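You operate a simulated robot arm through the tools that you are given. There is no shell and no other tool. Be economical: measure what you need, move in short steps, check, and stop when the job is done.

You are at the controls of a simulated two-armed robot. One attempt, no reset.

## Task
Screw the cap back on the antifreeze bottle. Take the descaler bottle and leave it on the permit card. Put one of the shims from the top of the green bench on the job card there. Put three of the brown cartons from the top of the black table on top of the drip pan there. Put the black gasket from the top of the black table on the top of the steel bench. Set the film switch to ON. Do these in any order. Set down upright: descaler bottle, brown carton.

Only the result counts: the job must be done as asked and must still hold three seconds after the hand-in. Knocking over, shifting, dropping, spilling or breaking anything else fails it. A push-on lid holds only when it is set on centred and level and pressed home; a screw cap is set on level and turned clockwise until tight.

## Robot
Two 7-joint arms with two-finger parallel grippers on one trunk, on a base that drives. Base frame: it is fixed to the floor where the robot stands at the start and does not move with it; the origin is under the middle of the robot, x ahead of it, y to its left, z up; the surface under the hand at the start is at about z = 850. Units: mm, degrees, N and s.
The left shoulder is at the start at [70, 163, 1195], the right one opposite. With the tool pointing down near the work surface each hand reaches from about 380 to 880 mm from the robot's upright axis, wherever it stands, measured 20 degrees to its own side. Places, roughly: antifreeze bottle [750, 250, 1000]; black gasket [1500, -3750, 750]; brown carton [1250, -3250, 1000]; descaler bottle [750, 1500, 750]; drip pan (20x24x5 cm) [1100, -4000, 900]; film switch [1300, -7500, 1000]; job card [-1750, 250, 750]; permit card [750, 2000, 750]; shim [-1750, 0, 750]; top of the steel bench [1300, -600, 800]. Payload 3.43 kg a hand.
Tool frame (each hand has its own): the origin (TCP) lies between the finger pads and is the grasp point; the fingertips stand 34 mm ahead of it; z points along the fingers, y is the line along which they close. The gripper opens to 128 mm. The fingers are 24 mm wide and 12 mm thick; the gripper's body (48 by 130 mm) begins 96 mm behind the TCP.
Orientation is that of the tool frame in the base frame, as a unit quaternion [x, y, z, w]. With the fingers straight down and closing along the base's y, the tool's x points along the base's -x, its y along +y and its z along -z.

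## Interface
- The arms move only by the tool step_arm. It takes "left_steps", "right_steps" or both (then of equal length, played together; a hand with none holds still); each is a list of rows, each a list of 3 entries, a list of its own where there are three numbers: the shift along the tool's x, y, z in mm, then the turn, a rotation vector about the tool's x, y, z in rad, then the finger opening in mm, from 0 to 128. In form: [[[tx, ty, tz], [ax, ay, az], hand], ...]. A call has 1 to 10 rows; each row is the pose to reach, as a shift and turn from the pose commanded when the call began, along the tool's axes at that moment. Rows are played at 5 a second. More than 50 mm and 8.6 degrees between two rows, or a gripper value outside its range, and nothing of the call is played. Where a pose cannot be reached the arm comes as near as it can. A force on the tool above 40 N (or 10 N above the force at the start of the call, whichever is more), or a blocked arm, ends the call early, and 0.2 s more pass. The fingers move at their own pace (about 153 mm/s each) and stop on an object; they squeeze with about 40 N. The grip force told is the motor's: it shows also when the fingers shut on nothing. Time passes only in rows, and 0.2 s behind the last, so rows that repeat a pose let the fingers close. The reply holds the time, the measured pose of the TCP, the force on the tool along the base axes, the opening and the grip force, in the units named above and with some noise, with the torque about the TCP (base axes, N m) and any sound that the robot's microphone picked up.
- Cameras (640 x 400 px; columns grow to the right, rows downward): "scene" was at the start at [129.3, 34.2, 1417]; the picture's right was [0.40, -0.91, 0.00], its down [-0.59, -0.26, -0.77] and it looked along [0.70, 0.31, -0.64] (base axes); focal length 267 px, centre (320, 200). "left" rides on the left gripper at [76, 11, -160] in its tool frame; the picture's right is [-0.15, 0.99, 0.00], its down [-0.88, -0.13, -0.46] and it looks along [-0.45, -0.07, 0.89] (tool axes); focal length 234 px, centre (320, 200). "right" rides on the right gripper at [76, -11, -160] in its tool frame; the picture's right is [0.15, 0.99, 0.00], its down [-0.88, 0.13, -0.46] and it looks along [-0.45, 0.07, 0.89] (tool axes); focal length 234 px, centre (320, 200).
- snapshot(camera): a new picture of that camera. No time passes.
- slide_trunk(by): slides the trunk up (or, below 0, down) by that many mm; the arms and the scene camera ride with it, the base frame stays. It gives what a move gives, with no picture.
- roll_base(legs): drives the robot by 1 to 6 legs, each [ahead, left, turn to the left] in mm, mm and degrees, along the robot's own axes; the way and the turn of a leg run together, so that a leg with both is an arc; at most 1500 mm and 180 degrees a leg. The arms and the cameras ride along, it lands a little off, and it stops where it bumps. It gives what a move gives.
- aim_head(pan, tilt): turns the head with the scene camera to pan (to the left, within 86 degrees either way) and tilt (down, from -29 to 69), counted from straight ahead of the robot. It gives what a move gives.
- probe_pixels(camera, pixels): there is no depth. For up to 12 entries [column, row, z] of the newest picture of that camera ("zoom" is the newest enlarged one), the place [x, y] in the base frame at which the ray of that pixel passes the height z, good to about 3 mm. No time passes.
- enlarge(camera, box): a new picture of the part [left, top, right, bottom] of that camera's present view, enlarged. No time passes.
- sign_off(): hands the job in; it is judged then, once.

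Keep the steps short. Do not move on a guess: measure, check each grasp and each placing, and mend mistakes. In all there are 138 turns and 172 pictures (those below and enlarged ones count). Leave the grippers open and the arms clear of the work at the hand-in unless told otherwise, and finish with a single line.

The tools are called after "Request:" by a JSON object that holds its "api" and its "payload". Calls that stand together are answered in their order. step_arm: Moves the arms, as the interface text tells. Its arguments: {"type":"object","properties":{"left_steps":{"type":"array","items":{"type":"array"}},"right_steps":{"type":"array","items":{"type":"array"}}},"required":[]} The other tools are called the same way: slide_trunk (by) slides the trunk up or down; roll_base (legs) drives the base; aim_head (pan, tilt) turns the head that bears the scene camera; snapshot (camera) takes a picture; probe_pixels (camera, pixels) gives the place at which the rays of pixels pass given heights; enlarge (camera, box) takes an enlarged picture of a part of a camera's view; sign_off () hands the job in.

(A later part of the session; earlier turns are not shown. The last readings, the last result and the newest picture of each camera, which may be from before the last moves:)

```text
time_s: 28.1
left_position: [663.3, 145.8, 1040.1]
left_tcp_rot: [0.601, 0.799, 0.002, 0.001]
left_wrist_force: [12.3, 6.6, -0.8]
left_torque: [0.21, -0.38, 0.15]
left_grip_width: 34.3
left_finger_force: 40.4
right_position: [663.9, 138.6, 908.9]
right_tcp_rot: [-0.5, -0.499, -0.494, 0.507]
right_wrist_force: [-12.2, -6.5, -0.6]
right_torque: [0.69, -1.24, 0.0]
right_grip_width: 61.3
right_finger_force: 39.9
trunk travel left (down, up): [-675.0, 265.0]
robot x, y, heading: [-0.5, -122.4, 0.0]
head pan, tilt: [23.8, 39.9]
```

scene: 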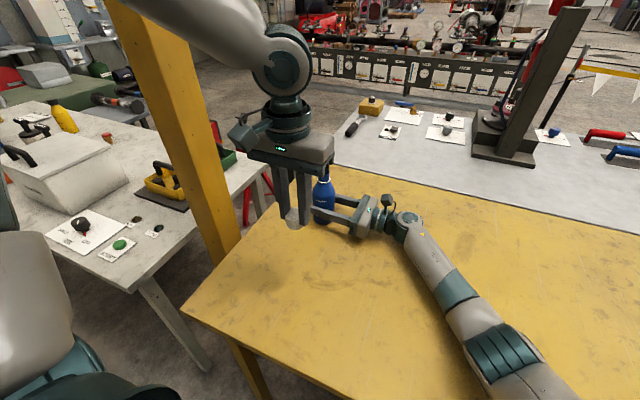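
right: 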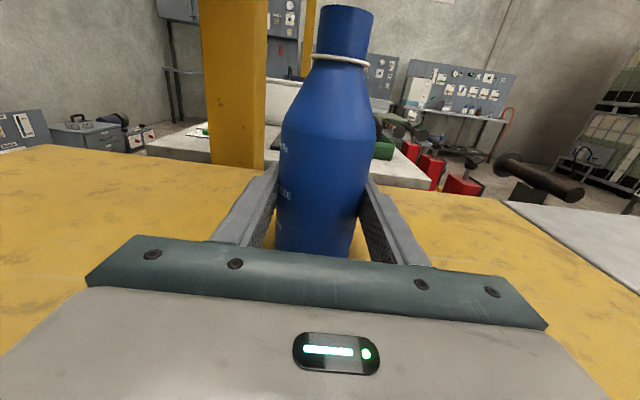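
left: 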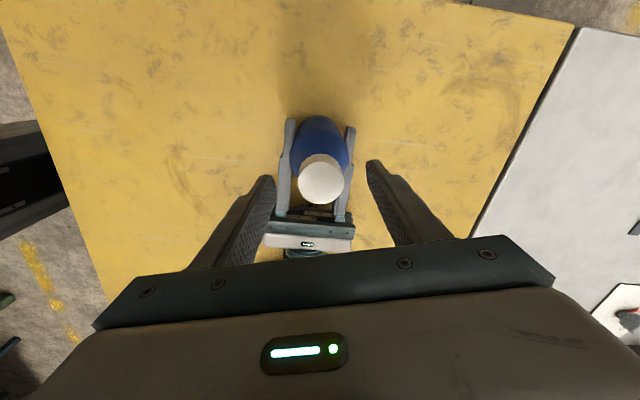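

Side load is 13 N and the hand sits about 4 mm off the axis. I'll reopen, shift back, regrip and start turning.

Request:
{"api": "step_arm", "payload": {"left_steps": [[[0, 0, 0], [0, 0, 0], 60], [[-3.5, 1.2, 0], [0, 0, 0], 60], [[-3.5, 1.2, 0], [0, 0, 0], 0], [[-3.5, 1.2, 0], [0, 0, 0], 0], [[-3.5, 1.2, 0], [0, 0, 0.14], 0], [[-3.5, 1.2, 0], [0, 0, 0.28], 0], [[-3.5, 1.2, 0], [0, 0, 0.42], 0], [[-3.5, 1.2, 0], [0, 0, 0.56], 0], [[-3.5, 1.2, 0], [0, 0, 0.7], 0], [[-3.5, 1.2, 0], [0, 0, 0.84], 0]]}}

Request:
{"api": "enlarge", "payload": {"camera": "scene", "box": [290, 140, 350, 200]}}

```text
time_s: 30.3
left_position: [666.6, 141.9, 1038.3]
left_tcp_rot: [0.875, 0.484, -0.001, 0.002]
left_wrist_force: [14.0, 10.0, -3.3]
left_torque: [0.4, -0.35, 0.0]
left_grip_width: 34.3
left_finger_force: 40.0
right_position: [665.3, 137.7, 907.5]
right_tcp_rot: [-0.5, -0.499, -0.494, 0.507]
right_wrist_force: [-13.8, -10.7, 0.2]
right_torque: [0.94, -1.47, 0.01]
right_grip_width: 61.4
right_finger_force: 40.2
trunk travel left (down, up): [-675.0, 265.0]
robot x, y, heading: [-3.4, -120.8, 0.0]
head pan, tilt: [23.8, 39.9]
```

```text
6.67 times, centred on (320, 170) of scene
```

zoom: 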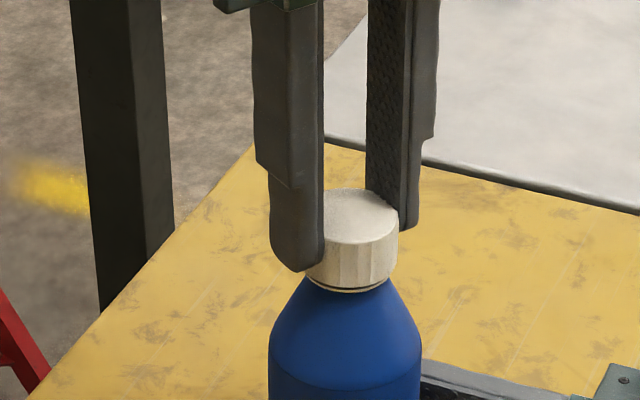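

The z force is now slightly downward, so the thread is pulling in. I'll ease sideways and keep turning.

Request:
{"api": "step_arm", "payload": {"left_steps": [[[1.4, 0.5, 0.4], [0, 0, 0.14], 0], [[1.4, 0.5, 0.5], [0, 0, 0.28], 0], [[1.4, 0.5, 0.6], [0, 0, 0.42], 0], [[1.4, 0.5, 0.7], [0, 0, 0.56], 0], [[1.4, 0.5, 0.8], [0, 0, 0.7], 0], [[1.4, 0.5, 0.9], [0, 0, 0.84], 0], [[1.4, 0.5, 1], [0, 0, 0.98], 0], [[1.4, 0.5, 1.1], [0, 0, 1.12], 0], [[1.4, 0.5, 1.1], [0, 0, 1.26], 0]]}}

Request:
{"api": "enlarge", "payload": {"camera": "scene", "box": [290, 140, 350, 200]}}

```text
time_s: 32.3
left_position: [668.3, 141.2, 1037.2]
left_tcp_rot: [0.992, -0.125, 0.001, 0.001]
left_wrist_force: [3.9, -3.9, 2.5]
left_torque: [-0.35, -0.07, 0.68]
left_grip_width: 30.5
left_finger_force: 39.6
right_position: [666.5, 137.1, 907.8]
right_tcp_rot: [-0.502, -0.497, -0.494, 0.506]
right_wrist_force: [-3.6, 4.0, -2.4]
right_torque: [-0.02, -0.34, -0.68]
right_grip_width: 61.6
right_finger_force: 39.8
trunk travel left (down, up): [-675.0, 265.0]
robot x, y, heading: [-0.5, -122.3, -0.0]
head pan, tilt: [23.8, 39.9]
```

```text
6.67 times, centred on (320, 170) of scene
```

zoom: 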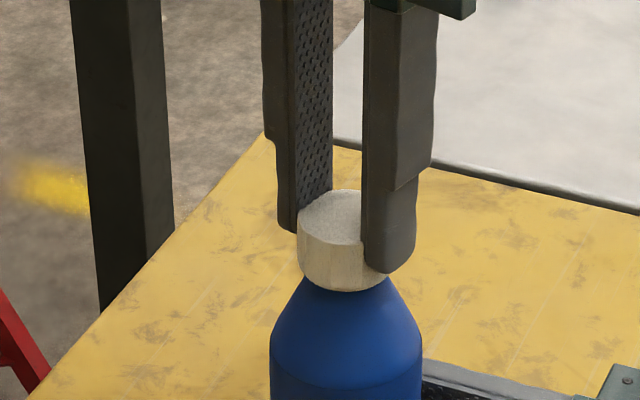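

Torque now 0.68 N m: it's tightening. I'll turn a bit more.

Request:
{"api": "step_arm", "payload": {"left_steps": [[[0, 0, 0], [0, 0, 0.1], 0], [[0, 0, 0], [0, 0, 0.2], 0], [[0, 0, 0], [0, 0, 0.3], 0], [[0, 0, 0], [0, 0, 0.4], 0]]}}

```text
time_s: 33.3
left_position: [665.6, 141.9, 1036.8]
left_tcp_rot: [0.949, -0.317, 0.002, -0.002]
left_wrist_force: [14.8, 10.6, 1.2]
left_torque: [0.11, -0.38, 0.33]
left_grip_width: 29.4
left_finger_force: 39.8
left hand out of reach, approached as far as the arm can: row 4
right_position: [665.4, 138.0, 906.8]
right_tcp_rot: [-0.5, -0.499, -0.492, 0.508]
right_wrist_force: [-15.2, -10.6, 0.3]
right_torque: [1.16, -1.45, -0.27]
right_grip_width: 61.6
right_finger_force: 40.2
trunk travel left (down, up): [-675.0, 265.0]
robot x, y, heading: [-1.0, -118.9, 0.1]
head pan, tilt: [23.8, 39.9]
```

Torque fell to 0.33, so it either slipped or gave. One more regrip cycle to confirm it's tight: release and rewind.

Request:
{"api": "step_arm", "payload": {"left_steps": [[[0, 0, 0], [0, 0, 0], 70], [[0, 0, 0], [0, 0, -0.13], 70], [[0, 0, 0], [0, 0, -0.28], 70], [[0, 0, 0], [0, 0, -0.42], 70], [[0, 0, 0], [0, 0, -0.56], 70], [[0, 0, 0], [0, 0, -0.7], 70], [[0, 0, 0], [0, 0, -0.84], 70], [[0, 0, 0], [0, 0, -0.98], 70], [[0, 0, 0], [0, 0, -1.12], 70], [[0, 0, 0], [0, 0, -1.26], 70]]}}

Request:
{"api": "enlarge", "payload": {"camera": "scene", "box": [290, 140, 350, 200]}}

Request:
{"api": "enlarge", "payload": {"camera": "left", "box": [220, 120, 420, 245]}}

```text
time_s: 35.5
left_position: [662.9, 139.0, 1037.7]
left_tcp_rot: [0.953, 0.301, 0.0, 0.001]
left_wrist_force: [0.6, 0.9, -0.4]
left_torque: [0.01, 0.0, 0.0]
left_grip_width: 70.1
left_finger_force: 0.0
right_position: [666.1, 136.7, 907.1]
right_tcp_rot: [-0.501, -0.499, -0.493, 0.507]
right_wrist_force: [0.5, 0.3, -0.8]
right_torque: [-0.01, -0.01, -0.02]
right_grip_width: 61.5
right_finger_force: 39.6
trunk travel left (down, up): [-675.0, 265.0]
robot x, y, heading: [-5.0, -124.2, -0.0]
head pan, tilt: [23.8, 39.9]
```

```text
6.67 times, centred on (320, 170) of scene
```

zoom: 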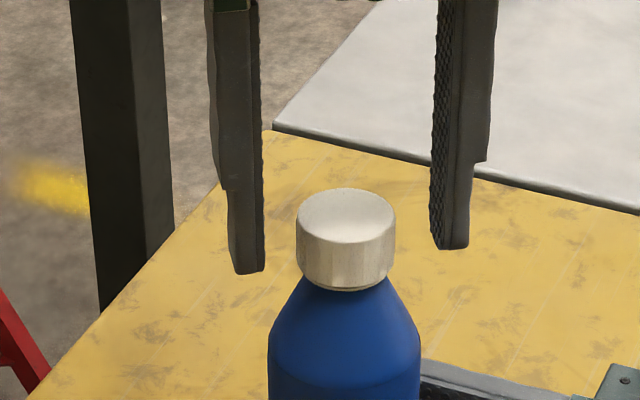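

```text
3.20 times, centred on (320, 182) of left
```

zoom: 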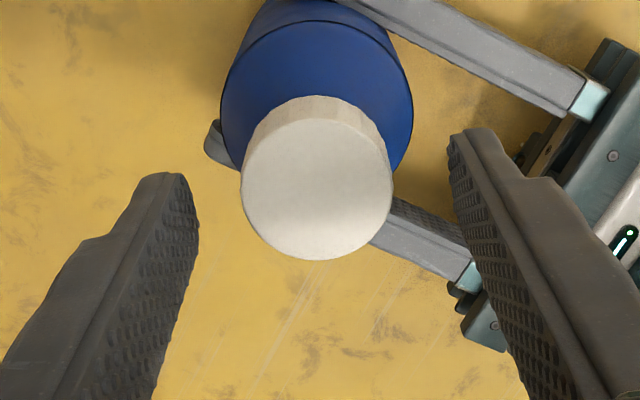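

Cap now rests on the ring, level. I'll shift 4 mm in tool x to centre, close and turn for a final tightness check.

Request:
{"api": "step_arm", "payload": {"left_steps": [[[4, 0, 0], [0, 0, 0], 70], [[4, 0, 0], [0, 0, 0], 20], [[4, 0, 0], [0, 0, 0], 0], [[4, 0, 0], [0, 0, 0], 0], [[4, 0, 0], [0, 0, 0.14], 0], [[4, 0, 0], [0, 0, 0.28], 0], [[4, 0, 0], [0, 0, 0.42], 0], [[4, 0, 0], [0, 0, 0.56], 0], [[4, 0, 0], [0, 0, 0.7], 0]]}}

Request:
{"api": "enlarge", "payload": {"camera": "scene", "box": [290, 140, 350, 200]}}

```text
time_s: 37.5
left_position: [666.7, 141.9, 1037.1]
left_tcp_rot: [0.999, -0.045, 0.0, 0.001]
left_wrist_force: [3.1, -4.2, 0.6]
left_torque: [-0.1, 0.0, 0.8]
left_grip_width: 33.6
left_finger_force: 39.7
right_position: [664.3, 137.5, 907.3]
right_tcp_rot: [-0.501, -0.498, -0.494, 0.507]
right_wrist_force: [-2.9, 2.9, -1.0]
right_torque: [-0.4, -0.42, -0.79]
right_grip_width: 61.5
right_finger_force: 40.0
trunk travel left (down, up): [-675.0, 265.0]
robot x, y, heading: [-3.8, -121.3, 0.1]
head pan, tilt: [23.8, 39.9]
```

```text
6.67 times, centred on (320, 170) of scene
```

zoom: 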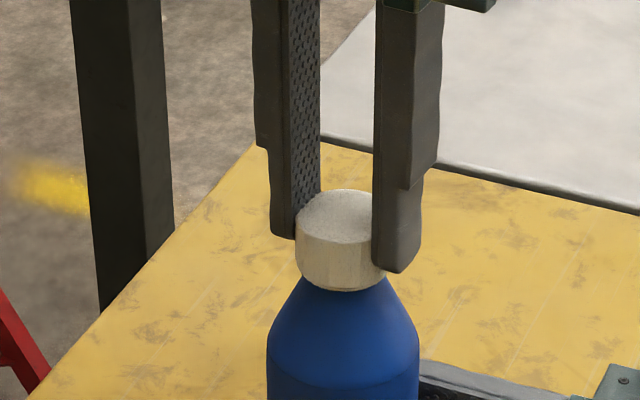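

Torque 0.8 N m with no further rotation: tight. I'll release with both hands; the right backs off and the left lifts while rewinding.

Request:
{"api": "step_arm", "payload": {"left_steps": [[[0, 0, 0], [0, 0, 0], 90], [[0, 0, 0], [0, 0, 0], 90], [[0, 0, -25], [0, 0, -0.1], 90], [[0, 0, -50], [0, 0, -0.24], 90], [[0, 0, -75], [0, 0, -0.38], 90], [[0, 0, -80], [0, 0, -0.52], 90], [[0, 0, -80], [0, 0, -0.66], 90], [[0, 0, -80], [0, 0, -0.8], 90], [[0, 0, -80], [0, 0, -0.94], 90], [[0, 0, -80], [0, 0, -1.08], 90]], "right_steps": [[[0, 0, 0], [0, 0, 0], 128], [[0, 0, 0], [0, 0, 0], 128], [[0, 0, -25], [0, 0, 0], 128], [[0, 0, -50], [0, 0, 0], 128], [[0, 0, -75], [0, 0, 0], 128], [[0, 0, -100], [0, 0, 0], 128], [[0, 0, -125], [0, 0, 0], 128], [[0, 0, -150], [0, 0, 0], 128], [[25, 0, -150], [0, 0, 0], 128], [[50, 0, -150], [0, 0, 0], 128]]}}

Request:
{"api": "snapshot", "payload": {"camera": "scene"}}

```text
time_s: 39.7
left_position: [658.4, 136.8, 1119.3]
left_tcp_rot: [0.88, 0.475, 0.001, 0.003]
left_wrist_force: [0.9, -1.1, 0.4]
left_torque: [0.04, 0.04, -0.02]
left_grip_width: 89.9
left_finger_force: 0.0
right_position: [660.3, -19.2, 956.9]
right_tcp_rot: [-0.502, -0.499, -0.495, 0.504]
right_wrist_force: [-0.6, 0.5, 0.3]
right_torque: [-0.01, 0.01, -0.02]
right_grip_width: 128.0
right_finger_force: 0.0
trunk travel left (down, up): [-675.0, 265.0]
robot x, y, heading: [-9.8, -125.2, -0.1]
head pan, tilt: [23.8, 39.9]
```

```text
131 pictures are left
```

scene: 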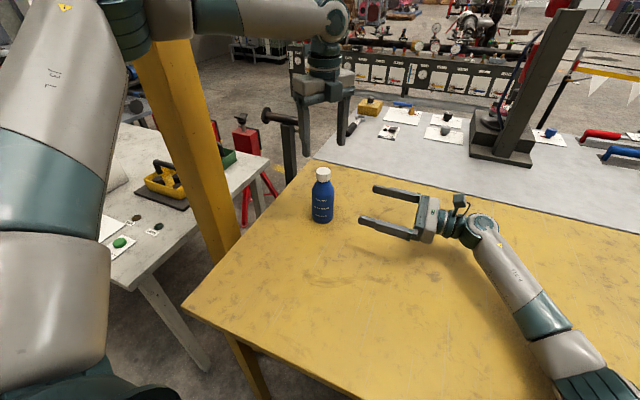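

The cap is on and the bottle stands upright. I'll back the base away from the table before folding the arms.

Request:
{"api": "roll_base", "payload": {"legs": [[-500, 0, 0]]}}

Request:
{"api": "step_arm", "payload": {"left_steps": [[[-5, -18, -4], [0, 0, -0.143], 90], [[-10, -36, -8], [0, 0, -0.286], 90], [[-15, -54, -12], [0, 0, -0.43], 90], [[-20, -72, -16], [0, 0, -0.57], 90], [[-25, -90, -20], [0, 0, -0.715], 90], [[-30, -108, -24], [0, 0, -0.86], 90], [[-35, -126, -28], [0, 0, -1.0], 90], [[-40, -144, -32], [0, 0, -1.144], 90], [[-45, -162, -36], [0, 0, -1.287], 90], [[-50, -180, -40], [0, 0, -1.43], 90]], "right_steps": [[[20, -10, 0], [0.08, -0.08, -0.08], 128], [[40, -20, 0], [0.16, -0.16, -0.16], 128], [[60, -30, 0], [0.24, -0.24, -0.24], 128], [[80, -40, 0], [0.32, -0.32, -0.32], 128], [[100, -50, -10], [0.4, -0.4, -0.4], 128], [[120, -60, -20], [0.48, -0.48, -0.48], 128], [[140, -70, -30], [0.56, -0.56, -0.56], 128], [[160, -80, -40], [0.64, -0.64, -0.64], 128], [[180, -90, -50], [0.72, -0.72, -0.72], 128], [[200, -100, -60], [0.8, -0.8, -0.8], 128]]}}

Request:
{"api": "snapshot", "payload": {"camera": "scene"}}

```text
time_s: 42.6
left_position: [179.6, 144.4, 1116.9]
left_tcp_rot: [0.877, 0.48, 0.0, 0.0]
left_wrist_force: [0.6, 0.6, 1.0]
left_torque: [0.02, -0.01, 0.0]
left_grip_width: 89.9
left_finger_force: 0.2
right_position: [182.7, -10.6, 956.3]
right_tcp_rot: [-0.499, -0.5, -0.492, 0.509]
right_wrist_force: [-0.4, 0.6, 0.5]
right_torque: [0.03, 0.03, 0.01]
right_grip_width: 127.9
right_finger_force: 0.0
trunk travel left (down, up): [-675.0, 265.0]
robot x, y, heading: [-486.1, -124.5, 0.3]
head pan, tilt: [23.8, 39.9]
```

```text
time_s: 44.8
left_position: [-2.6, 201.8, 1157.5]
left_tcp_rot: [0.347, 0.938, -0.001, 0.001]
left_wrist_force: [-0.3, 0.8, 0.0]
left_torque: [0.0, -0.05, 0.0]
left_grip_width: 90.0
left_finger_force: 0.1
right_position: [84.4, -71.8, 1160.6]
right_tcp_rot: [0.192, 0.939, 0.197, -0.209]
right_wrist_force: [0.2, 0.5, 0.0]
right_torque: [0.0, -0.02, -0.01]
right_grip_width: 128.2
right_finger_force: 0.1
trunk travel left (down, up): [-675.0, 265.0]
robot x, y, heading: [-489.6, -124.2, 0.4]
head pan, tilt: [23.8, 39.9]
```

```text
130 pictures are left
```

scene: 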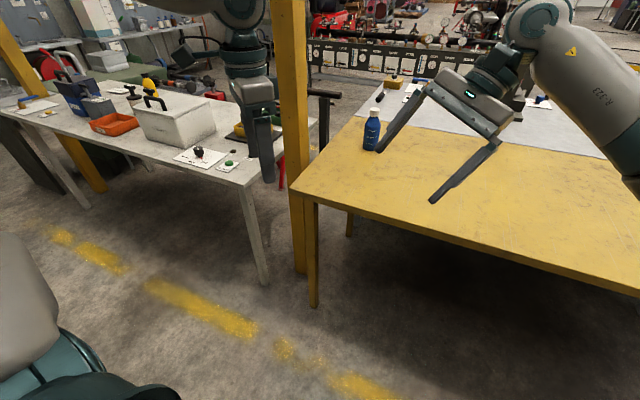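

Finish unwinding both hands to straight-down, compact poses.

Request:
{"api": "step_arm", "payload": {"left_steps": [[[4, -10, 0], [0, 0, -0.118], 128], [[8, -20, 0], [0, 0, -0.236], 128], [[13, -31, 0], [0, 0, -0.354], 128], [[17, -41, 0], [0, 0, -0.472], 128], [[21, -51, 0], [0, 0, -0.59], 128], [[26, -62, 0], [0, 0, -0.709], 128]], "right_steps": [[[9, -36.4, -11.9], [0.068, -0.068, -0.068], 128], [[18, -72.8, -23.8], [0.136, -0.136, -0.136], 128], [[27, -109, -35.7], [0.205, -0.205, -0.205], 128], [[36, -145.6, -47.6], [0.273, -0.273, -0.273], 128], [[45, -182, -59.5], [0.341, -0.341, -0.341], 128], [[54, -218.5, -71.2], [0.409, -0.409, -0.409], 128]]}}

Request:
{"api": "aim_head", "payload": {"pan": 60, "tilt": 25}}

Request:
{"api": "snapshot", "payload": {"camera": "scene"}}

```text
time_s: 46.2
left_position: [-59.7, 170.1, 1159.2]
left_tcp_rot: [-0.001, 1.0, 0.001, 0.001]
left_wrist_force: [-0.5, -0.3, 0.5]
left_torque: [0.0, -0.02, 0.02]
left_grip_width: 128.1
left_finger_force: 0.0
right_position: [-35.2, -275.1, 1179.5]
right_tcp_rot: [-0.01, 1.0, 0.001, -0.007]
right_wrist_force: [0.2, 0.4, -0.3]
right_torque: [0.06, -0.02, 0.01]
right_grip_width: 127.6
right_finger_force: 0.0
trunk travel left (down, up): [-675.0, 265.0]
robot x, y, heading: [-487.8, -124.9, 0.5]
head pan, tilt: [23.8, 39.9]
```

```text
time_s: 47.2
left_position: [-57.3, 170.6, 1157.7]
left_tcp_rot: [0.002, 1.0, -0.001, -0.001]
left_wrist_force: [0.0, 1.0, -0.2]
left_torque: [0.0, -0.01, 0.02]
left_grip_width: 128.0
left_finger_force: 0.1
right_position: [-32.0, -271.9, 1180.5]
right_tcp_rot: [-0.01, 1.0, 0.001, -0.008]
right_wrist_force: [0.4, 0.5, 0.0]
right_torque: [0.04, 0.02, 0.0]
right_grip_width: 128.3
right_finger_force: 0.0
trunk travel left (down, up): [-675.0, 265.0]
robot x, y, heading: [-488.0, -125.9, 0.5]
head pan, tilt: [60.0, 25.0]
```

```text
129 pictures are left
```

scene: 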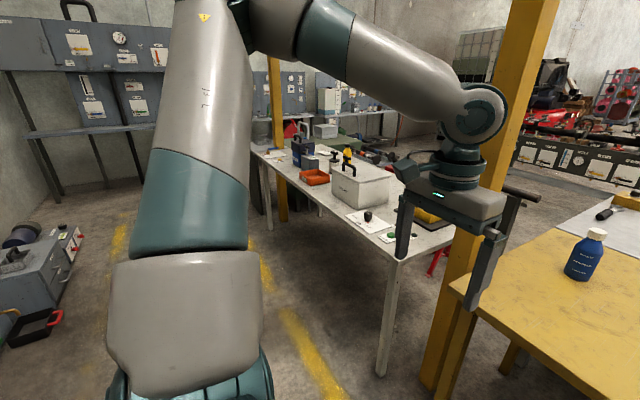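

White table lies to the left. I'll measure its near legs, edge and the post before driving.

Request:
{"api": "probe_pixels", "payload": {"camera": "scene", "pixels": [[380, 375, 0], [430, 395, 0], [405, 260, 740], [250, 152, 740], [270, 230, 0], [282, 218, 0], [75, 270, 0], [45, 345, 0]]}}

```text
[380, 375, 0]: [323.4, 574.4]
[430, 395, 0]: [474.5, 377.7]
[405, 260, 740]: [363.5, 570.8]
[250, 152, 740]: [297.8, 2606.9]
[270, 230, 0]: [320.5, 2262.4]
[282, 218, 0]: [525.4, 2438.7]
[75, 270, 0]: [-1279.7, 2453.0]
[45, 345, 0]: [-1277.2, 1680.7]
```

Request:
{"api": "roll_base", "payload": {"legs": [[0, 1400, 0], [0, 300, 0], [390, 0, 0]]}}

Request:
{"api": "aim_head", "payload": {"pan": 10, "tilt": 42}}

Request:
{"api": "snapshot", "payload": {"camera": "scene"}}

```text
time_s: 57.6
left_position: [391.3, 1762.9, 1158.5]
left_tcp_rot: [0.033, 0.999, -0.001, 0.0]
left_wrist_force: [-0.3, 0.4, -0.2]
left_torque: [0.0, -0.04, 0.03]
left_grip_width: 128.2
left_finger_force: 0.0
right_position: [390.5, 1318.4, 1179.5]
right_tcp_rot: [0.021, 1.0, 0.002, -0.008]
right_wrist_force: [0.0, 0.1, 0.3]
right_torque: [0.01, 0.0, -0.01]
right_grip_width: 127.8
right_finger_force: 0.1
trunk travel left (down, up): [-675.0, 265.0]
robot x, y, heading: [-57.1, 1499.8, -2.7]
head pan, tilt: [60.0, 25.0]
```

```text
time_s: 58.8
left_position: [391.9, 1763.3, 1158.5]
left_tcp_rot: [0.032, 0.999, -0.001, 0.001]
left_wrist_force: [-1.1, -0.6, 0.0]
left_torque: [0.0, -0.02, 0.01]
left_grip_width: 127.9
left_finger_force: 0.1
right_position: [390.7, 1318.7, 1179.6]
right_tcp_rot: [0.021, 1.0, 0.002, -0.007]
right_wrist_force: [-0.6, -0.5, 1.3]
right_torque: [-0.01, 0.04, -0.01]
right_grip_width: 127.9
right_finger_force: 0.0
trunk travel left (down, up): [-675.0, 265.0]
robot x, y, heading: [-55.8, 1496.7, -3.1]
head pan, tilt: [10.0, 42.0]
```

```text
128 pictures are left
```

scene: 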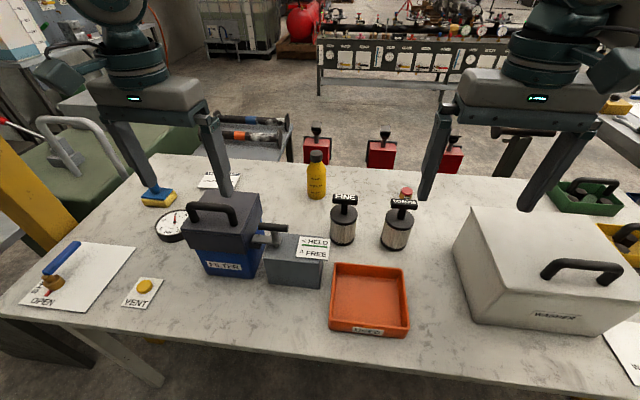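

Request:
{"api": "enlarge", "payload": {"camera": "scene", "box": [170, 140, 350, 250]}}

Request:
{"api": "probe_pixels", "payload": {"camera": "scene", "pixels": [[316, 197, 750], [317, 153, 900], [218, 183, 750], [199, 188, 750], [405, 195, 750], [340, 240, 750], [320, 355, 750]]}}

Request:
{"api": "snapshot", "payload": {"camera": "left"}}

```text
3.56 times, centred on (260, 195) of scene
```

zoom: 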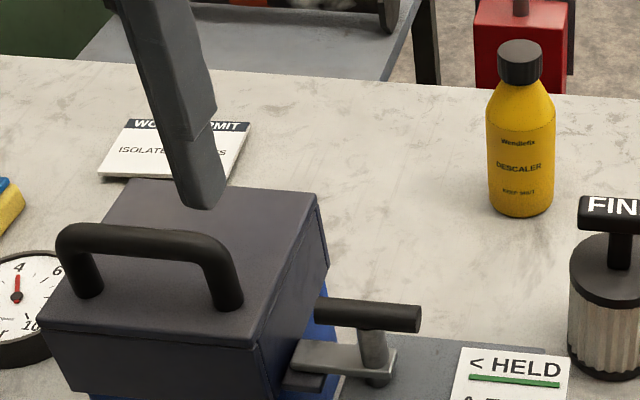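

```text
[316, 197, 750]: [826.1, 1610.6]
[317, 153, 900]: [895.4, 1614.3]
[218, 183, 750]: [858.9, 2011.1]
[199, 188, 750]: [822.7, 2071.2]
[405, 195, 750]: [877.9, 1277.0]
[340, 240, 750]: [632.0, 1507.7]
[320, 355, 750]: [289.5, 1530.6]
```

```text
126 pictures are left
```

left: 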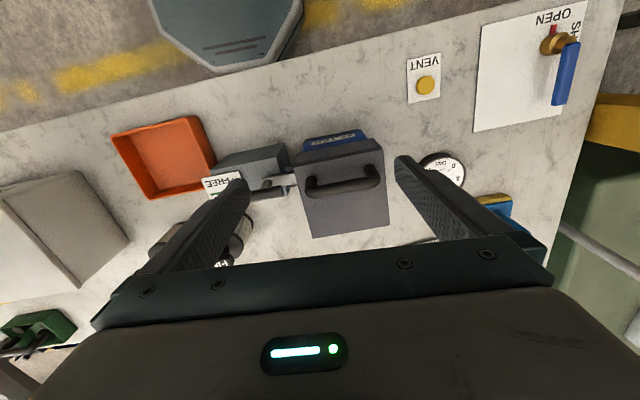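

Request:
{"api": "probe_pixels", "payload": {"camera": "left", "pixels": [[215, 75, 300], [215, 75, 600], [215, 75, 750], [215, 107, 750], [300, 80, 750], [430, 240, 750]]}}

Request:
{"api": "probe_pixels", "payload": {"camera": "zoom", "pixels": [[520, 208, 750], [521, 45, 900], [521, 45, 920], [100, 175, 750], [228, 181, 750], [250, 124, 750], [124, 118, 750]]}}

```text
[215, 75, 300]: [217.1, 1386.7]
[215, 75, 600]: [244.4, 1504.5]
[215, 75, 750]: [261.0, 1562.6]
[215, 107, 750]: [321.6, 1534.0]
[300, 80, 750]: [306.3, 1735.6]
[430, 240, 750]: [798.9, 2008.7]
```

```text
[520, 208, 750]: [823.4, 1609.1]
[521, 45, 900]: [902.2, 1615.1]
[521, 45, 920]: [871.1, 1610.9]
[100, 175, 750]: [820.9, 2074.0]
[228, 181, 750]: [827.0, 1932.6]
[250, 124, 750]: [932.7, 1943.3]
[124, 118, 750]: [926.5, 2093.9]
```

Descaler (yellow bottle) is at ≈(845,1611), about 190 tall. The permit card is at ≈(877,2011). Both are far, so I'll square the base, move it nearer, and tilt the left hand 30° forward.

Request:
{"api": "roll_base", "payload": {"legs": [[0, 0, 3.1], [42, -115, 0]]}}

Request:
{"api": "snapshot", "payload": {"camera": "scene"}}

```text
time_s: 60.5
left_position: [417.4, 1672.7, 1158.4]
left_tcp_rot: [0.006, 1.0, -0.002, 0.0]
left_wrist_force: [-0.4, -0.4, 0.2]
left_torque: [0.0, 0.0, -0.03]
left_grip_width: 128.0
left_finger_force: 0.0
right_position: [439.2, 1229.7, 1180.5]
right_tcp_rot: [-0.005, 1.0, 0.0, -0.008]
right_wrist_force: [0.6, 0.8, -0.3]
right_torque: [0.0, -0.03, -0.01]
right_grip_width: 127.8
right_finger_force: 0.2
trunk travel left (down, up): [-675.0, 265.0]
robot x, y, heading: [-16.6, 1379.0, 0.1]
head pan, tilt: [10.0, 42.0]
```

```text
125 pictures are left
```

scene: 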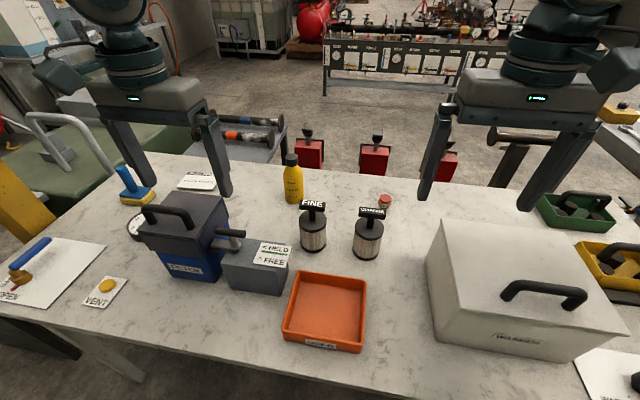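

Next: bring the left hand above the descaler with 30° forward pitch, still high.

Request:
{"api": "step_arm", "payload": {"left_steps": [[[-40, -6, 0], [0, -0.06, 0], 128], [[-80, -12, 0], [0, -0.12, 0], 128], [[-120, -18, 0], [0, -0.18, 0], 128], [[-160, -25, 0], [0, -0.24, 0], 128], [[-200, -31, 20], [0, -0.3, 0], 128], [[-240, -37, 45], [0, -0.36, 0], 128], [[-280, -43, 70], [0, -0.42, 0], 128], [[-315, -50, 95], [0, -0.47, 0], 128], [[-350, -56, 125], [0, -0.52, 0], 128], [[-378, -62, 158], [0, -0.524, 0], 128]]}}

Request:
{"api": "snapshot", "payload": {"camera": "left"}}

Request:
{"api": "snapshot", "payload": {"camera": "scene"}}

```text
time_s: 62.7
left_position: [770.0, 1628.6, 1014.9]
left_tcp_rot: [0.005, 0.966, -0.003, 0.26]
left_wrist_force: [-0.3, 0.8, -0.1]
left_torque: [0.0, -0.03, 0.05]
left_grip_width: 128.1
left_finger_force: 0.1
left hand out of reach, approached as far as the arm can: row 10
right_position: [439.5, 1229.6, 1178.9]
right_tcp_rot: [-0.005, 1.0, 0.002, -0.008]
right_wrist_force: [-0.6, 1.1, -0.4]
right_torque: [0.03, -0.03, -0.01]
right_grip_width: 127.9
right_finger_force: 0.1
trunk travel left (down, up): [-675.0, 265.0]
robot x, y, heading: [-15.4, 1378.8, -0.1]
head pan, tilt: [10.0, 42.0]
```

```text
124 pictures are left
```

left: 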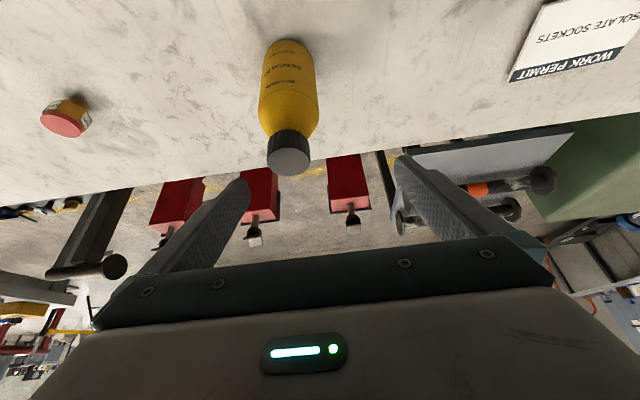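

```text
123 pictures are left
```

scene: 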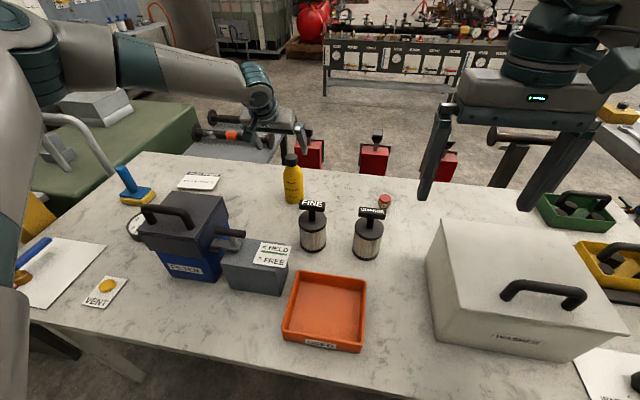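

Request:
{"api": "probe_pixels", "payload": {"camera": "left", "pixels": [[289, 158, 937], [289, 158, 925], [289, 158, 910], [289, 43, 750], [287, 95, 800], [574, 40, 750], [512, 80, 750], [638, 52, 750], [545, 0, 750]]}}

Request:
{"api": "enlarge", "payload": {"camera": "scene", "box": [250, 130, 340, 220]}}

```text
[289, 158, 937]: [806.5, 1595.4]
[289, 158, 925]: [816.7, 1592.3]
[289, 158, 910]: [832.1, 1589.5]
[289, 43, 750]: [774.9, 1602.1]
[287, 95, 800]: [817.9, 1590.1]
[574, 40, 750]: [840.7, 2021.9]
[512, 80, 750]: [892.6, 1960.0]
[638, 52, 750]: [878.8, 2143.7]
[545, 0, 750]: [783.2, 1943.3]
```

```text
4.44 times, centred on (295, 175) of scene
```

zoom: 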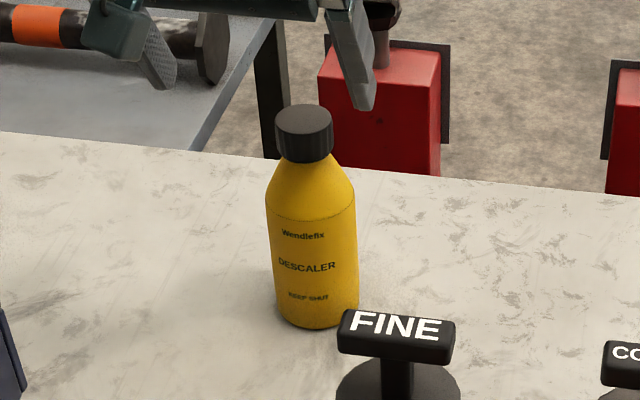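

Request:
{"api": "probe_pixels", "payload": {"camera": "zoom", "pixels": [[320, 328, 750], [275, 310, 750], [358, 315, 750], [305, 117, 925], [305, 117, 937], [305, 117, 950]]}}

```text
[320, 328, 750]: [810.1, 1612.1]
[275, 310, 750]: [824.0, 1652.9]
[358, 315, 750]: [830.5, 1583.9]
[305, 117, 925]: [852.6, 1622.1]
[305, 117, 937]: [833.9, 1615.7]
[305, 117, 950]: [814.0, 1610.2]
```

The two cameras disagree unless the white table is higher, about z≈812. I'll re-probe at that height.

Request:
{"api": "probe_pixels", "payload": {"camera": "zoom", "pixels": [[320, 328, 805], [320, 328, 815], [275, 310, 810], [358, 315, 810], [305, 117, 970], [305, 117, 990], [305, 117, 1000]]}}

Request:
{"api": "probe_pixels", "payload": {"camera": "left", "pixels": [[289, 43, 805], [289, 43, 815], [289, 158, 970], [289, 158, 990], [289, 158, 1000], [512, 80, 810], [638, 52, 810], [545, 0, 810]]}}

Request:
{"api": "enlarge", "payload": {"camera": "scene", "box": [150, 150, 250, 210]}}

```text
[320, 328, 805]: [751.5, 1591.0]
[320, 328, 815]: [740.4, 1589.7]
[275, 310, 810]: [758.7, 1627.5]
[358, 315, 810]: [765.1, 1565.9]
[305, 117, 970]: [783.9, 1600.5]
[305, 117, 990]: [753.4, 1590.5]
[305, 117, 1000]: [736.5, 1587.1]
```

```text
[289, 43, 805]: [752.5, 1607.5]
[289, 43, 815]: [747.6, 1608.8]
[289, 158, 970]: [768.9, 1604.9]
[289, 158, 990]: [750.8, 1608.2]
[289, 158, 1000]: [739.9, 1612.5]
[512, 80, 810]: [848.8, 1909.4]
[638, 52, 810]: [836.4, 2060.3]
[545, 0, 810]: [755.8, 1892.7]
```

```text
6.40 times, centred on (200, 180) of scene
```

zoom: 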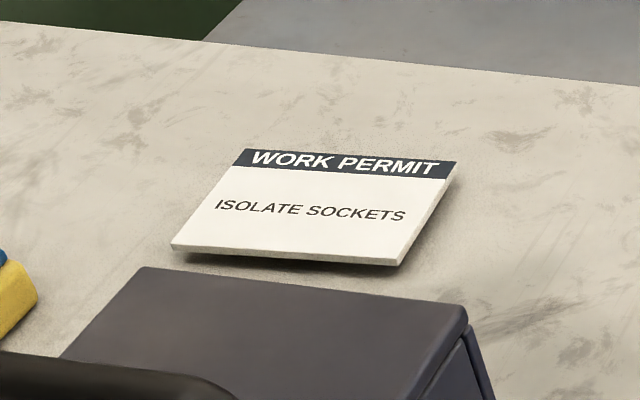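

Table z≈807, bottle ≈(782,1601), cap top ≈975. First I'll centre in y and see what pose the hand takes.

Request:
{"api": "step_arm", "payload": {"left_steps": [[[0, -14, 0], [0, 0, 0], 128], [[0, -27, 0], [0, 0, 0], 128], [[0, -27, 0], [0, 0, 0], 128]]}}

Request:
{"api": "probe_pixels", "payload": {"camera": "zoom", "pixels": [[247, 149, 808], [457, 162, 808], [398, 258, 808], [172, 245, 808]]}}

Request:
{"api": "snapshot", "payload": {"camera": "left"}}

```text
time_s: 63.5
left_position: [757.4, 1610.4, 1019.0]
left_tcp_rot: [0.006, 0.966, -0.003, 0.259]
left_wrist_force: [-0.6, -0.2, 0.6]
left_torque: [0.02, 0.02, 0.02]
left_grip_width: 127.8
left_finger_force: 0.0
left hand out of reach, approached as far as the arm can: row 1, 2, 3
right_position: [439.9, 1229.7, 1179.0]
right_tcp_rot: [-0.005, 1.0, 0.001, -0.008]
right_wrist_force: [0.0, 0.0, -0.1]
right_torque: [-0.01, 0.02, -0.01]
right_grip_width: 127.5
right_finger_force: 0.0
trunk travel left (down, up): [-675.0, 265.0]
robot x, y, heading: [-11.9, 1381.5, 0.2]
head pan, tilt: [10.0, 42.0]
```

```text
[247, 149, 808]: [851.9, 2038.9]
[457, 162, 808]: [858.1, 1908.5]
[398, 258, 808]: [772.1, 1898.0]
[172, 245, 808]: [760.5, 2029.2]
```

```text
120 pictures are left
```

left: 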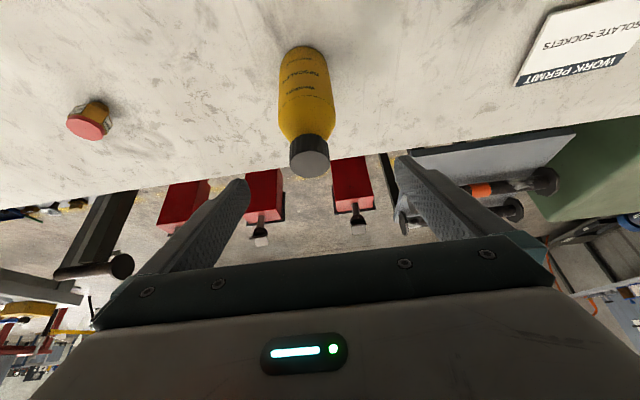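

The pitch seems joint-limited. With the corrected distance (about 828) a straight-down tool reaches, so I'll unpitch while rising slightly.

Request:
{"api": "step_arm", "payload": {"left_steps": [[[-5, 0, -8], [0, 0.1, 0], 128], [[-8, 0, -14], [0, 0.2, 0], 128], [[-12, 0, -20], [0, 0.32, 0], 128], [[-16, 0, -24], [0, 0.42, 0], 128], [[-18, 0, -24], [0, 0.524, 0], 128], [[-18, 0, -24], [0, 0.524, 0], 128]]}}

Request:
{"api": "snapshot", "payload": {"camera": "left"}}

```text
time_s: 64.9
left_position: [689.9, 1655.6, 1056.3]
left_tcp_rot: [0.006, 1.0, -0.002, -0.001]
left_wrist_force: [-0.3, -0.3, -0.4]
left_torque: [0.02, -0.04, 0.0]
left_grip_width: 127.7
left_finger_force: 0.0
left hand out of reach, approached as far as the arm can: row 1, 2, 3, 4, 5, 6
right_position: [439.5, 1228.3, 1178.8]
right_tcp_rot: [-0.005, 1.0, 0.001, -0.008]
right_wrist_force: [0.5, -0.7, 0.7]
right_torque: [0.02, -0.01, 0.01]
right_grip_width: 128.2
right_finger_force: 0.1
trunk travel left (down, up): [-675.0, 265.0]
robot x, y, heading: [-16.2, 1383.6, -0.3]
head pan, tilt: [10.0, 42.0]
```

```text
119 pictures are left
```

left: 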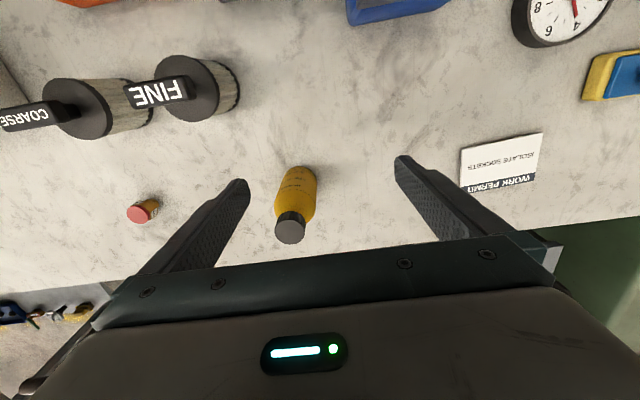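

Reach shrinks with height, so I'll raise the trunk 200 mm. That puts the hand low relative to the shoulder.

Request:
{"api": "slide_trunk", "payload": {"by": 200}}

Request:
{"api": "step_arm", "payload": {"left_steps": [[[0, -10, 30], [0, 0, 0], 128], [[-10, -20, 70], [0, 0, 0], 128], [[-20, -30, 110], [0, 0, 0], 128], [[-30, -40, 150], [0, 0, 0], 128], [[-40, -50, 185], [0, 0, 0], 128], [[-60, -54, 195], [0, 0, 0], 128], [[-80, -54, 200], [0, 0, 0], 128], [[-92, -54, 200], [0, 0, 0], 128]]}}

Request:
{"api": "snapshot", "payload": {"camera": "left"}}

Request:
{"api": "snapshot", "payload": {"camera": "scene"}}

```text
time_s: 67.0
left_position: [690.6, 1654.5, 1257.0]
left_tcp_rot: [0.005, 1.0, -0.001, 0.0]
left_wrist_force: [1.3, -0.1, 0.3]
left_torque: [0.02, 0.0, -0.02]
left_grip_width: 127.8
left_finger_force: 0.0
right_position: [440.3, 1229.3, 1380.6]
right_tcp_rot: [-0.006, 1.0, 0.001, -0.008]
right_wrist_force: [0.7, -0.7, 0.4]
right_torque: [-0.01, -0.02, 0.01]
right_grip_width: 127.9
right_finger_force: 0.0
trunk travel left (down, up): [-875.0, 65.0]
robot x, y, heading: [-15.8, 1379.4, 0.3]
head pan, tilt: [10.0, 42.0]
```

```text
time_s: 68.8
left_position: [653.5, 1669.8, 1127.9]
left_tcp_rot: [0.005, 1.0, -0.001, 0.001]
left_wrist_force: [-0.9, 0.3, -0.4]
left_torque: [0.03, -0.01, -0.04]
left_grip_width: 127.9
left_finger_force: 0.0
left hand out of reach, approached as far as the arm can: row 1, 2, 3, 4, 5, 6, 7, 8
right_position: [439.6, 1228.8, 1379.8]
right_tcp_rot: [-0.005, 1.0, 0.0, -0.007]
right_wrist_force: [-0.2, 0.5, 0.6]
right_torque: [0.02, -0.03, 0.02]
right_grip_width: 127.9
right_finger_force: 0.2
trunk travel left (down, up): [-875.0, 65.0]
robot x, y, heading: [-14.4, 1381.2, 0.1]
head pan, tilt: [10.0, 42.0]
```

```text
118 pictures are left
```

left: 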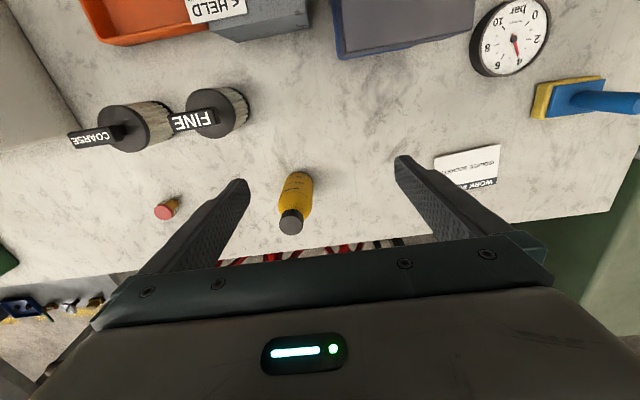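

```text
117 pictures are left
```

scene: 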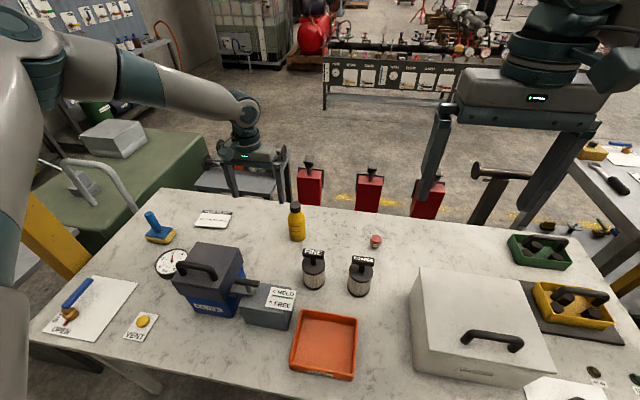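

The arm seems stuck in a poor elbow posture. I'll retract it to a comfortable pose and see if it frees up.

Request:
{"api": "step_arm", "payload": {"left_steps": [[[40, 0, -30], [0, 0, 0], 128], [[80, 0, -60], [0, 0, 0], 128], [[120, 0, -90], [0, 0, 0], 128], [[160, 10, -120], [0, 0, 0], 128], [[200, 20, -140], [0, 0, 0], 128], [[240, 30, -160], [0, 0, 0], 128], [[250, 30, -160], [0, 0, 0], 128]]}}

Request:
{"api": "snapshot", "payload": {"camera": "scene"}}

```text
refused: row 4 steps farther than a row can; nothing moved
```

```text
116 pictures are left
```

scene: 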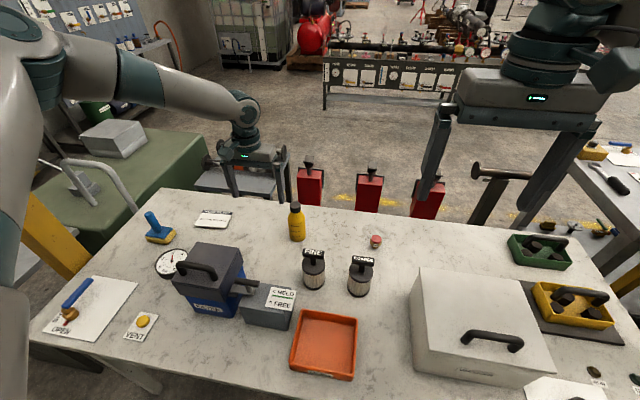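

Request:
{"api": "step_arm", "payload": {"left_steps": [[[35, 0, -25], [0, 0, 0], 128], [[70, 0, -50], [0, 0, 0], 128], [[105, 5, -75], [0, 0, 0], 128], [[140, 10, -100], [0, 0, 0], 128], [[175, 15, -120], [0, 0, 0], 128], [[210, 20, -140], [0, 0, 0], 128], [[245, 25, -160], [0, 0, 0], 128], [[270, 30, -160], [0, 0, 0], 128]]}}

Request:
{"api": "snapshot", "payload": {"camera": "scene"}}

```text
time_s: 70.6
left_position: [375.6, 1710.6, 1293.8]
left_tcp_rot: [0.005, 1.0, -0.001, 0.001]
left_wrist_force: [-0.6, -0.1, 0.1]
left_torque: [0.0, -0.04, 0.01]
left_grip_width: 128.1
left_finger_force: 0.0
right_position: [438.6, 1229.3, 1380.9]
right_tcp_rot: [-0.005, 1.0, 0.001, -0.007]
right_wrist_force: [0.5, -0.4, -0.1]
right_torque: [-0.01, -0.05, 0.03]
right_grip_width: 128.1
right_finger_force: 0.0
trunk travel left (down, up): [-875.0, 65.0]
robot x, y, heading: [-12.8, 1381.8, -0.1]
head pan, tilt: [10.0, 42.0]
```

```text
115 pictures are left
```

scene: 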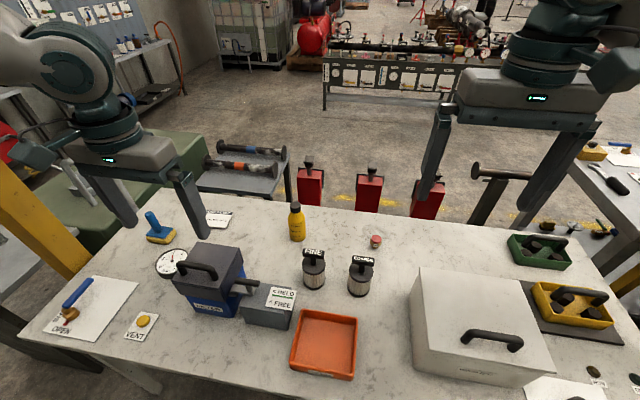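

The arm is free again. I'll retry with a straight line toward above the bottle (782,1601,1060).

Request:
{"api": "step_arm", "payload": {"left_steps": [[[-30, -20, 30], [0, 0, 0], 128], [[-65, -40, 55], [0, 0, 0], 128], [[-100, -60, 80], [0, 0, 0], 128], [[-140, -80, 100], [0, 0, 0], 128], [[-180, -95, 120], [0, 0, 0], 128], [[-220, -105, 140], [0, 0, 0], 128], [[-260, -110, 160], [0, 0, 0], 128], [[-300, -110, 180], [0, 0, 0], 128], [[-340, -110, 200], [0, 0, 0], 128], [[-380, -110, 220], [0, 0, 0], 128]]}}

Request:
{"api": "snapshot", "payload": {"camera": "left"}}

```text
time_s: 72.8
left_position: [650.9, 1655.6, 1141.2]
left_tcp_rot: [0.007, 1.0, -0.002, 0.001]
left_wrist_force: [-0.2, 0.5, -0.6]
left_torque: [0.02, 0.0, -0.01]
left_grip_width: 127.8
left_finger_force: 0.0
left hand out of reach, approached as far as the arm can: row 7, 8, 9, 10
right_position: [439.5, 1229.3, 1379.1]
right_tcp_rot: [-0.006, 1.0, 0.001, -0.008]
right_wrist_force: [0.1, 0.2, 0.3]
right_torque: [-0.03, -0.03, -0.01]
right_grip_width: 128.3
right_finger_force: 0.0
trunk travel left (down, up): [-875.0, 65.0]
robot x, y, heading: [-12.2, 1383.4, -0.1]
head pan, tilt: [10.0, 42.0]
```

```text
114 pictures are left
```

left: 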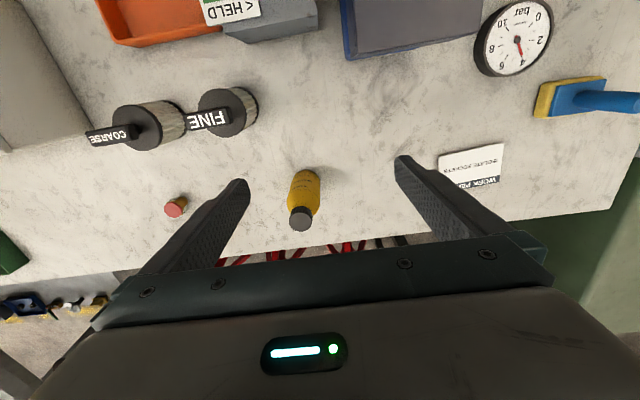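

Pitching forward gave more reach earlier. I'll pitch the left hand 50° forward in place, and raise the right hand for later trunk lowering.

Request:
{"api": "step_arm", "payload": {"left_steps": [[[10, -5, -10], [0, -0.11, 0], 128], [[10, -10, -20], [0, -0.22, 0], 128], [[5, -15, -30], [0, -0.33, 0], 128], [[0, -20, -40], [0, -0.44, 0], 128], [[-10, -25, -50], [0, -0.55, 0], 128], [[-20, -30, -60], [0, -0.66, 0], 128], [[-30, -35, -70], [0, -0.77, 0], 128], [[-50, -45, -75], [0, -0.873, 0], 128], [[-80, -50, -80], [0, -0.873, 0], 128], [[-100, -54, -80], [0, -0.873, 0], 128]], "right_steps": [[[0, 0, -10], [0, 0, 0], 128], [[0, 0, -20], [0, 0, 0], 128], [[0, 0, -30], [0, 0, 0], 128], [[0, 0, -40], [0, 0, 0], 128], [[0, 0, -55], [0, 0, 0], 128], [[0, 0, -70], [0, 0, 0], 128], [[0, 0, -85], [0, 0, 0], 128], [[0, 0, -100], [0, 0, 0], 128], [[0, 0, -115], [0, 0, 0], 128], [[0, 0, -130], [0, 0, 0], 128]]}}

Request:
{"api": "snapshot", "payload": {"camera": "left"}}

```text
time_s: 75.0
left_position: [751.4, 1606.0, 1216.4]
left_tcp_rot: [0.004, 0.906, -0.004, 0.424]
left_wrist_force: [-1.4, 0.1, 0.1]
left_torque: [0.01, -0.01, -0.01]
left_grip_width: 127.8
left_finger_force: 0.1
right_position: [440.1, 1229.9, 1508.8]
right_tcp_rot: [-0.005, 1.0, 0.001, -0.008]
right_wrist_force: [0.4, -0.3, -0.2]
right_torque: [-0.02, -0.01, 0.02]
right_grip_width: 128.0
right_finger_force: 0.1
trunk travel left (down, up): [-875.0, 65.0]
robot x, y, heading: [-15.0, 1380.1, -0.3]
head pan, tilt: [10.0, 42.0]
```

```text
113 pictures are left
```

left: 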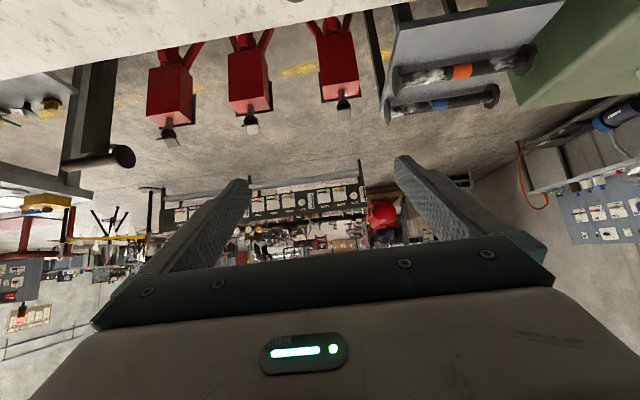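

Reached freely. Moving to x=782, y=1601, then lower the trunk in stages.

Request:
{"api": "step_arm", "payload": {"left_steps": [[[-10, -3, 12], [0, 0, 0], 128], [[-20, -5, 24], [0, 0, 0], 128], [[-20, -5, 24], [0, 0, 0], 128]]}}

Request:
{"api": "slide_trunk", "payload": {"by": -180}}

Request:
{"api": "snapshot", "payload": {"camera": "scene"}}

Request:
{"api": "snapshot", "payload": {"camera": "left"}}

```text
time_s: 75.8
left_position: [779.6, 1604.5, 1218.8]
left_tcp_rot: [0.005, 0.906, -0.005, 0.424]
left_wrist_force: [0.2, -0.9, -1.0]
left_torque: [0.01, 0.02, -0.02]
left_grip_width: 128.2
left_finger_force: 0.1
left hand out of reach, approached as far as the arm can: row 2, 3
right_position: [439.1, 1230.7, 1510.0]
right_tcp_rot: [-0.005, 1.0, 0.001, -0.008]
right_wrist_force: [-0.4, 0.1, 0.0]
right_torque: [-0.04, -0.02, 0.0]
right_grip_width: 128.1
right_finger_force: 0.1
trunk travel left (down, up): [-875.0, 65.0]
robot x, y, heading: [-13.7, 1382.3, -0.1]
head pan, tilt: [10.0, 42.0]
```

```text
time_s: 77.8
left_position: [779.9, 1603.3, 1039.1]
left_tcp_rot: [0.005, 0.906, -0.004, 0.424]
left_wrist_force: [0.3, 0.1, 0.0]
left_torque: [-0.02, 0.0, 0.02]
left_grip_width: 128.1
left_finger_force: 0.1
right_position: [440.0, 1230.5, 1329.3]
right_tcp_rot: [-0.005, 1.0, 0.002, -0.008]
right_wrist_force: [0.2, 0.5, -0.4]
right_torque: [0.02, -0.01, -0.01]
right_grip_width: 127.9
right_finger_force: 0.0
trunk travel left (down, up): [-695.0, 245.0]
robot x, y, heading: [-14.9, 1382.7, 0.2]
head pan, tilt: [10.0, 42.0]
```

```text
112 pictures are left
```

scene: 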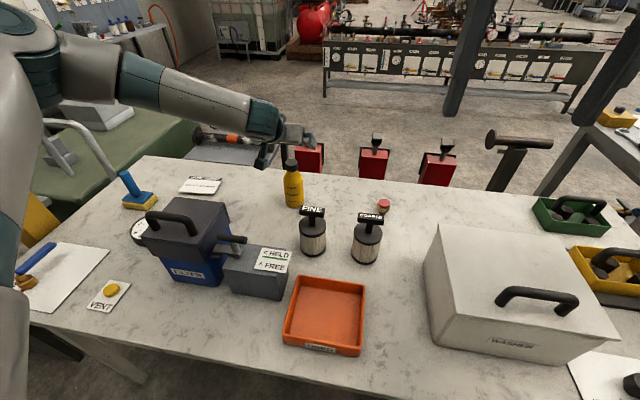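

```text
111 pictures are left
```

left: 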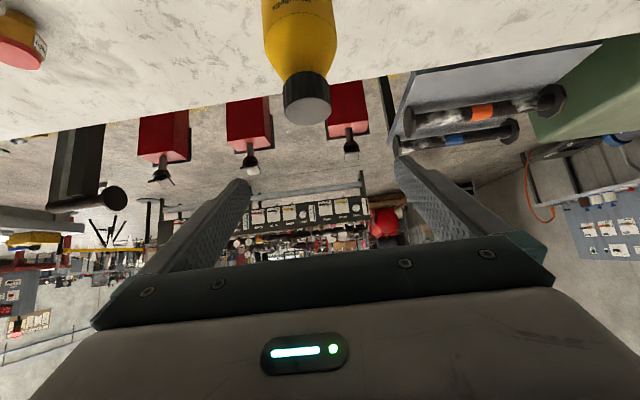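

Request:
{"api": "probe_pixels", "payload": {"camera": "left", "pixels": [[307, 108, 965], [307, 108, 975], [307, 108, 985], [303, 30, 890]]}}

Request:
{"api": "enlarge", "payload": {"camera": "scene", "box": [240, 110, 340, 220]}}

```text
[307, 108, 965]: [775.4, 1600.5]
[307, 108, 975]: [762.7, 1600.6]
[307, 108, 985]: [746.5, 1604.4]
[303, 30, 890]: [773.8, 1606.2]
```

```text
3.64 times, centred on (290, 165) of scene
```

zoom: 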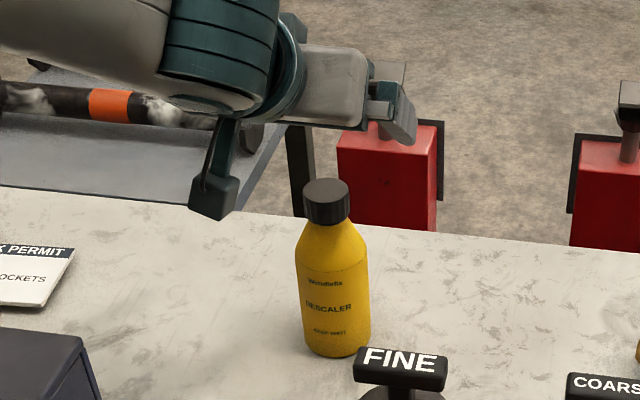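

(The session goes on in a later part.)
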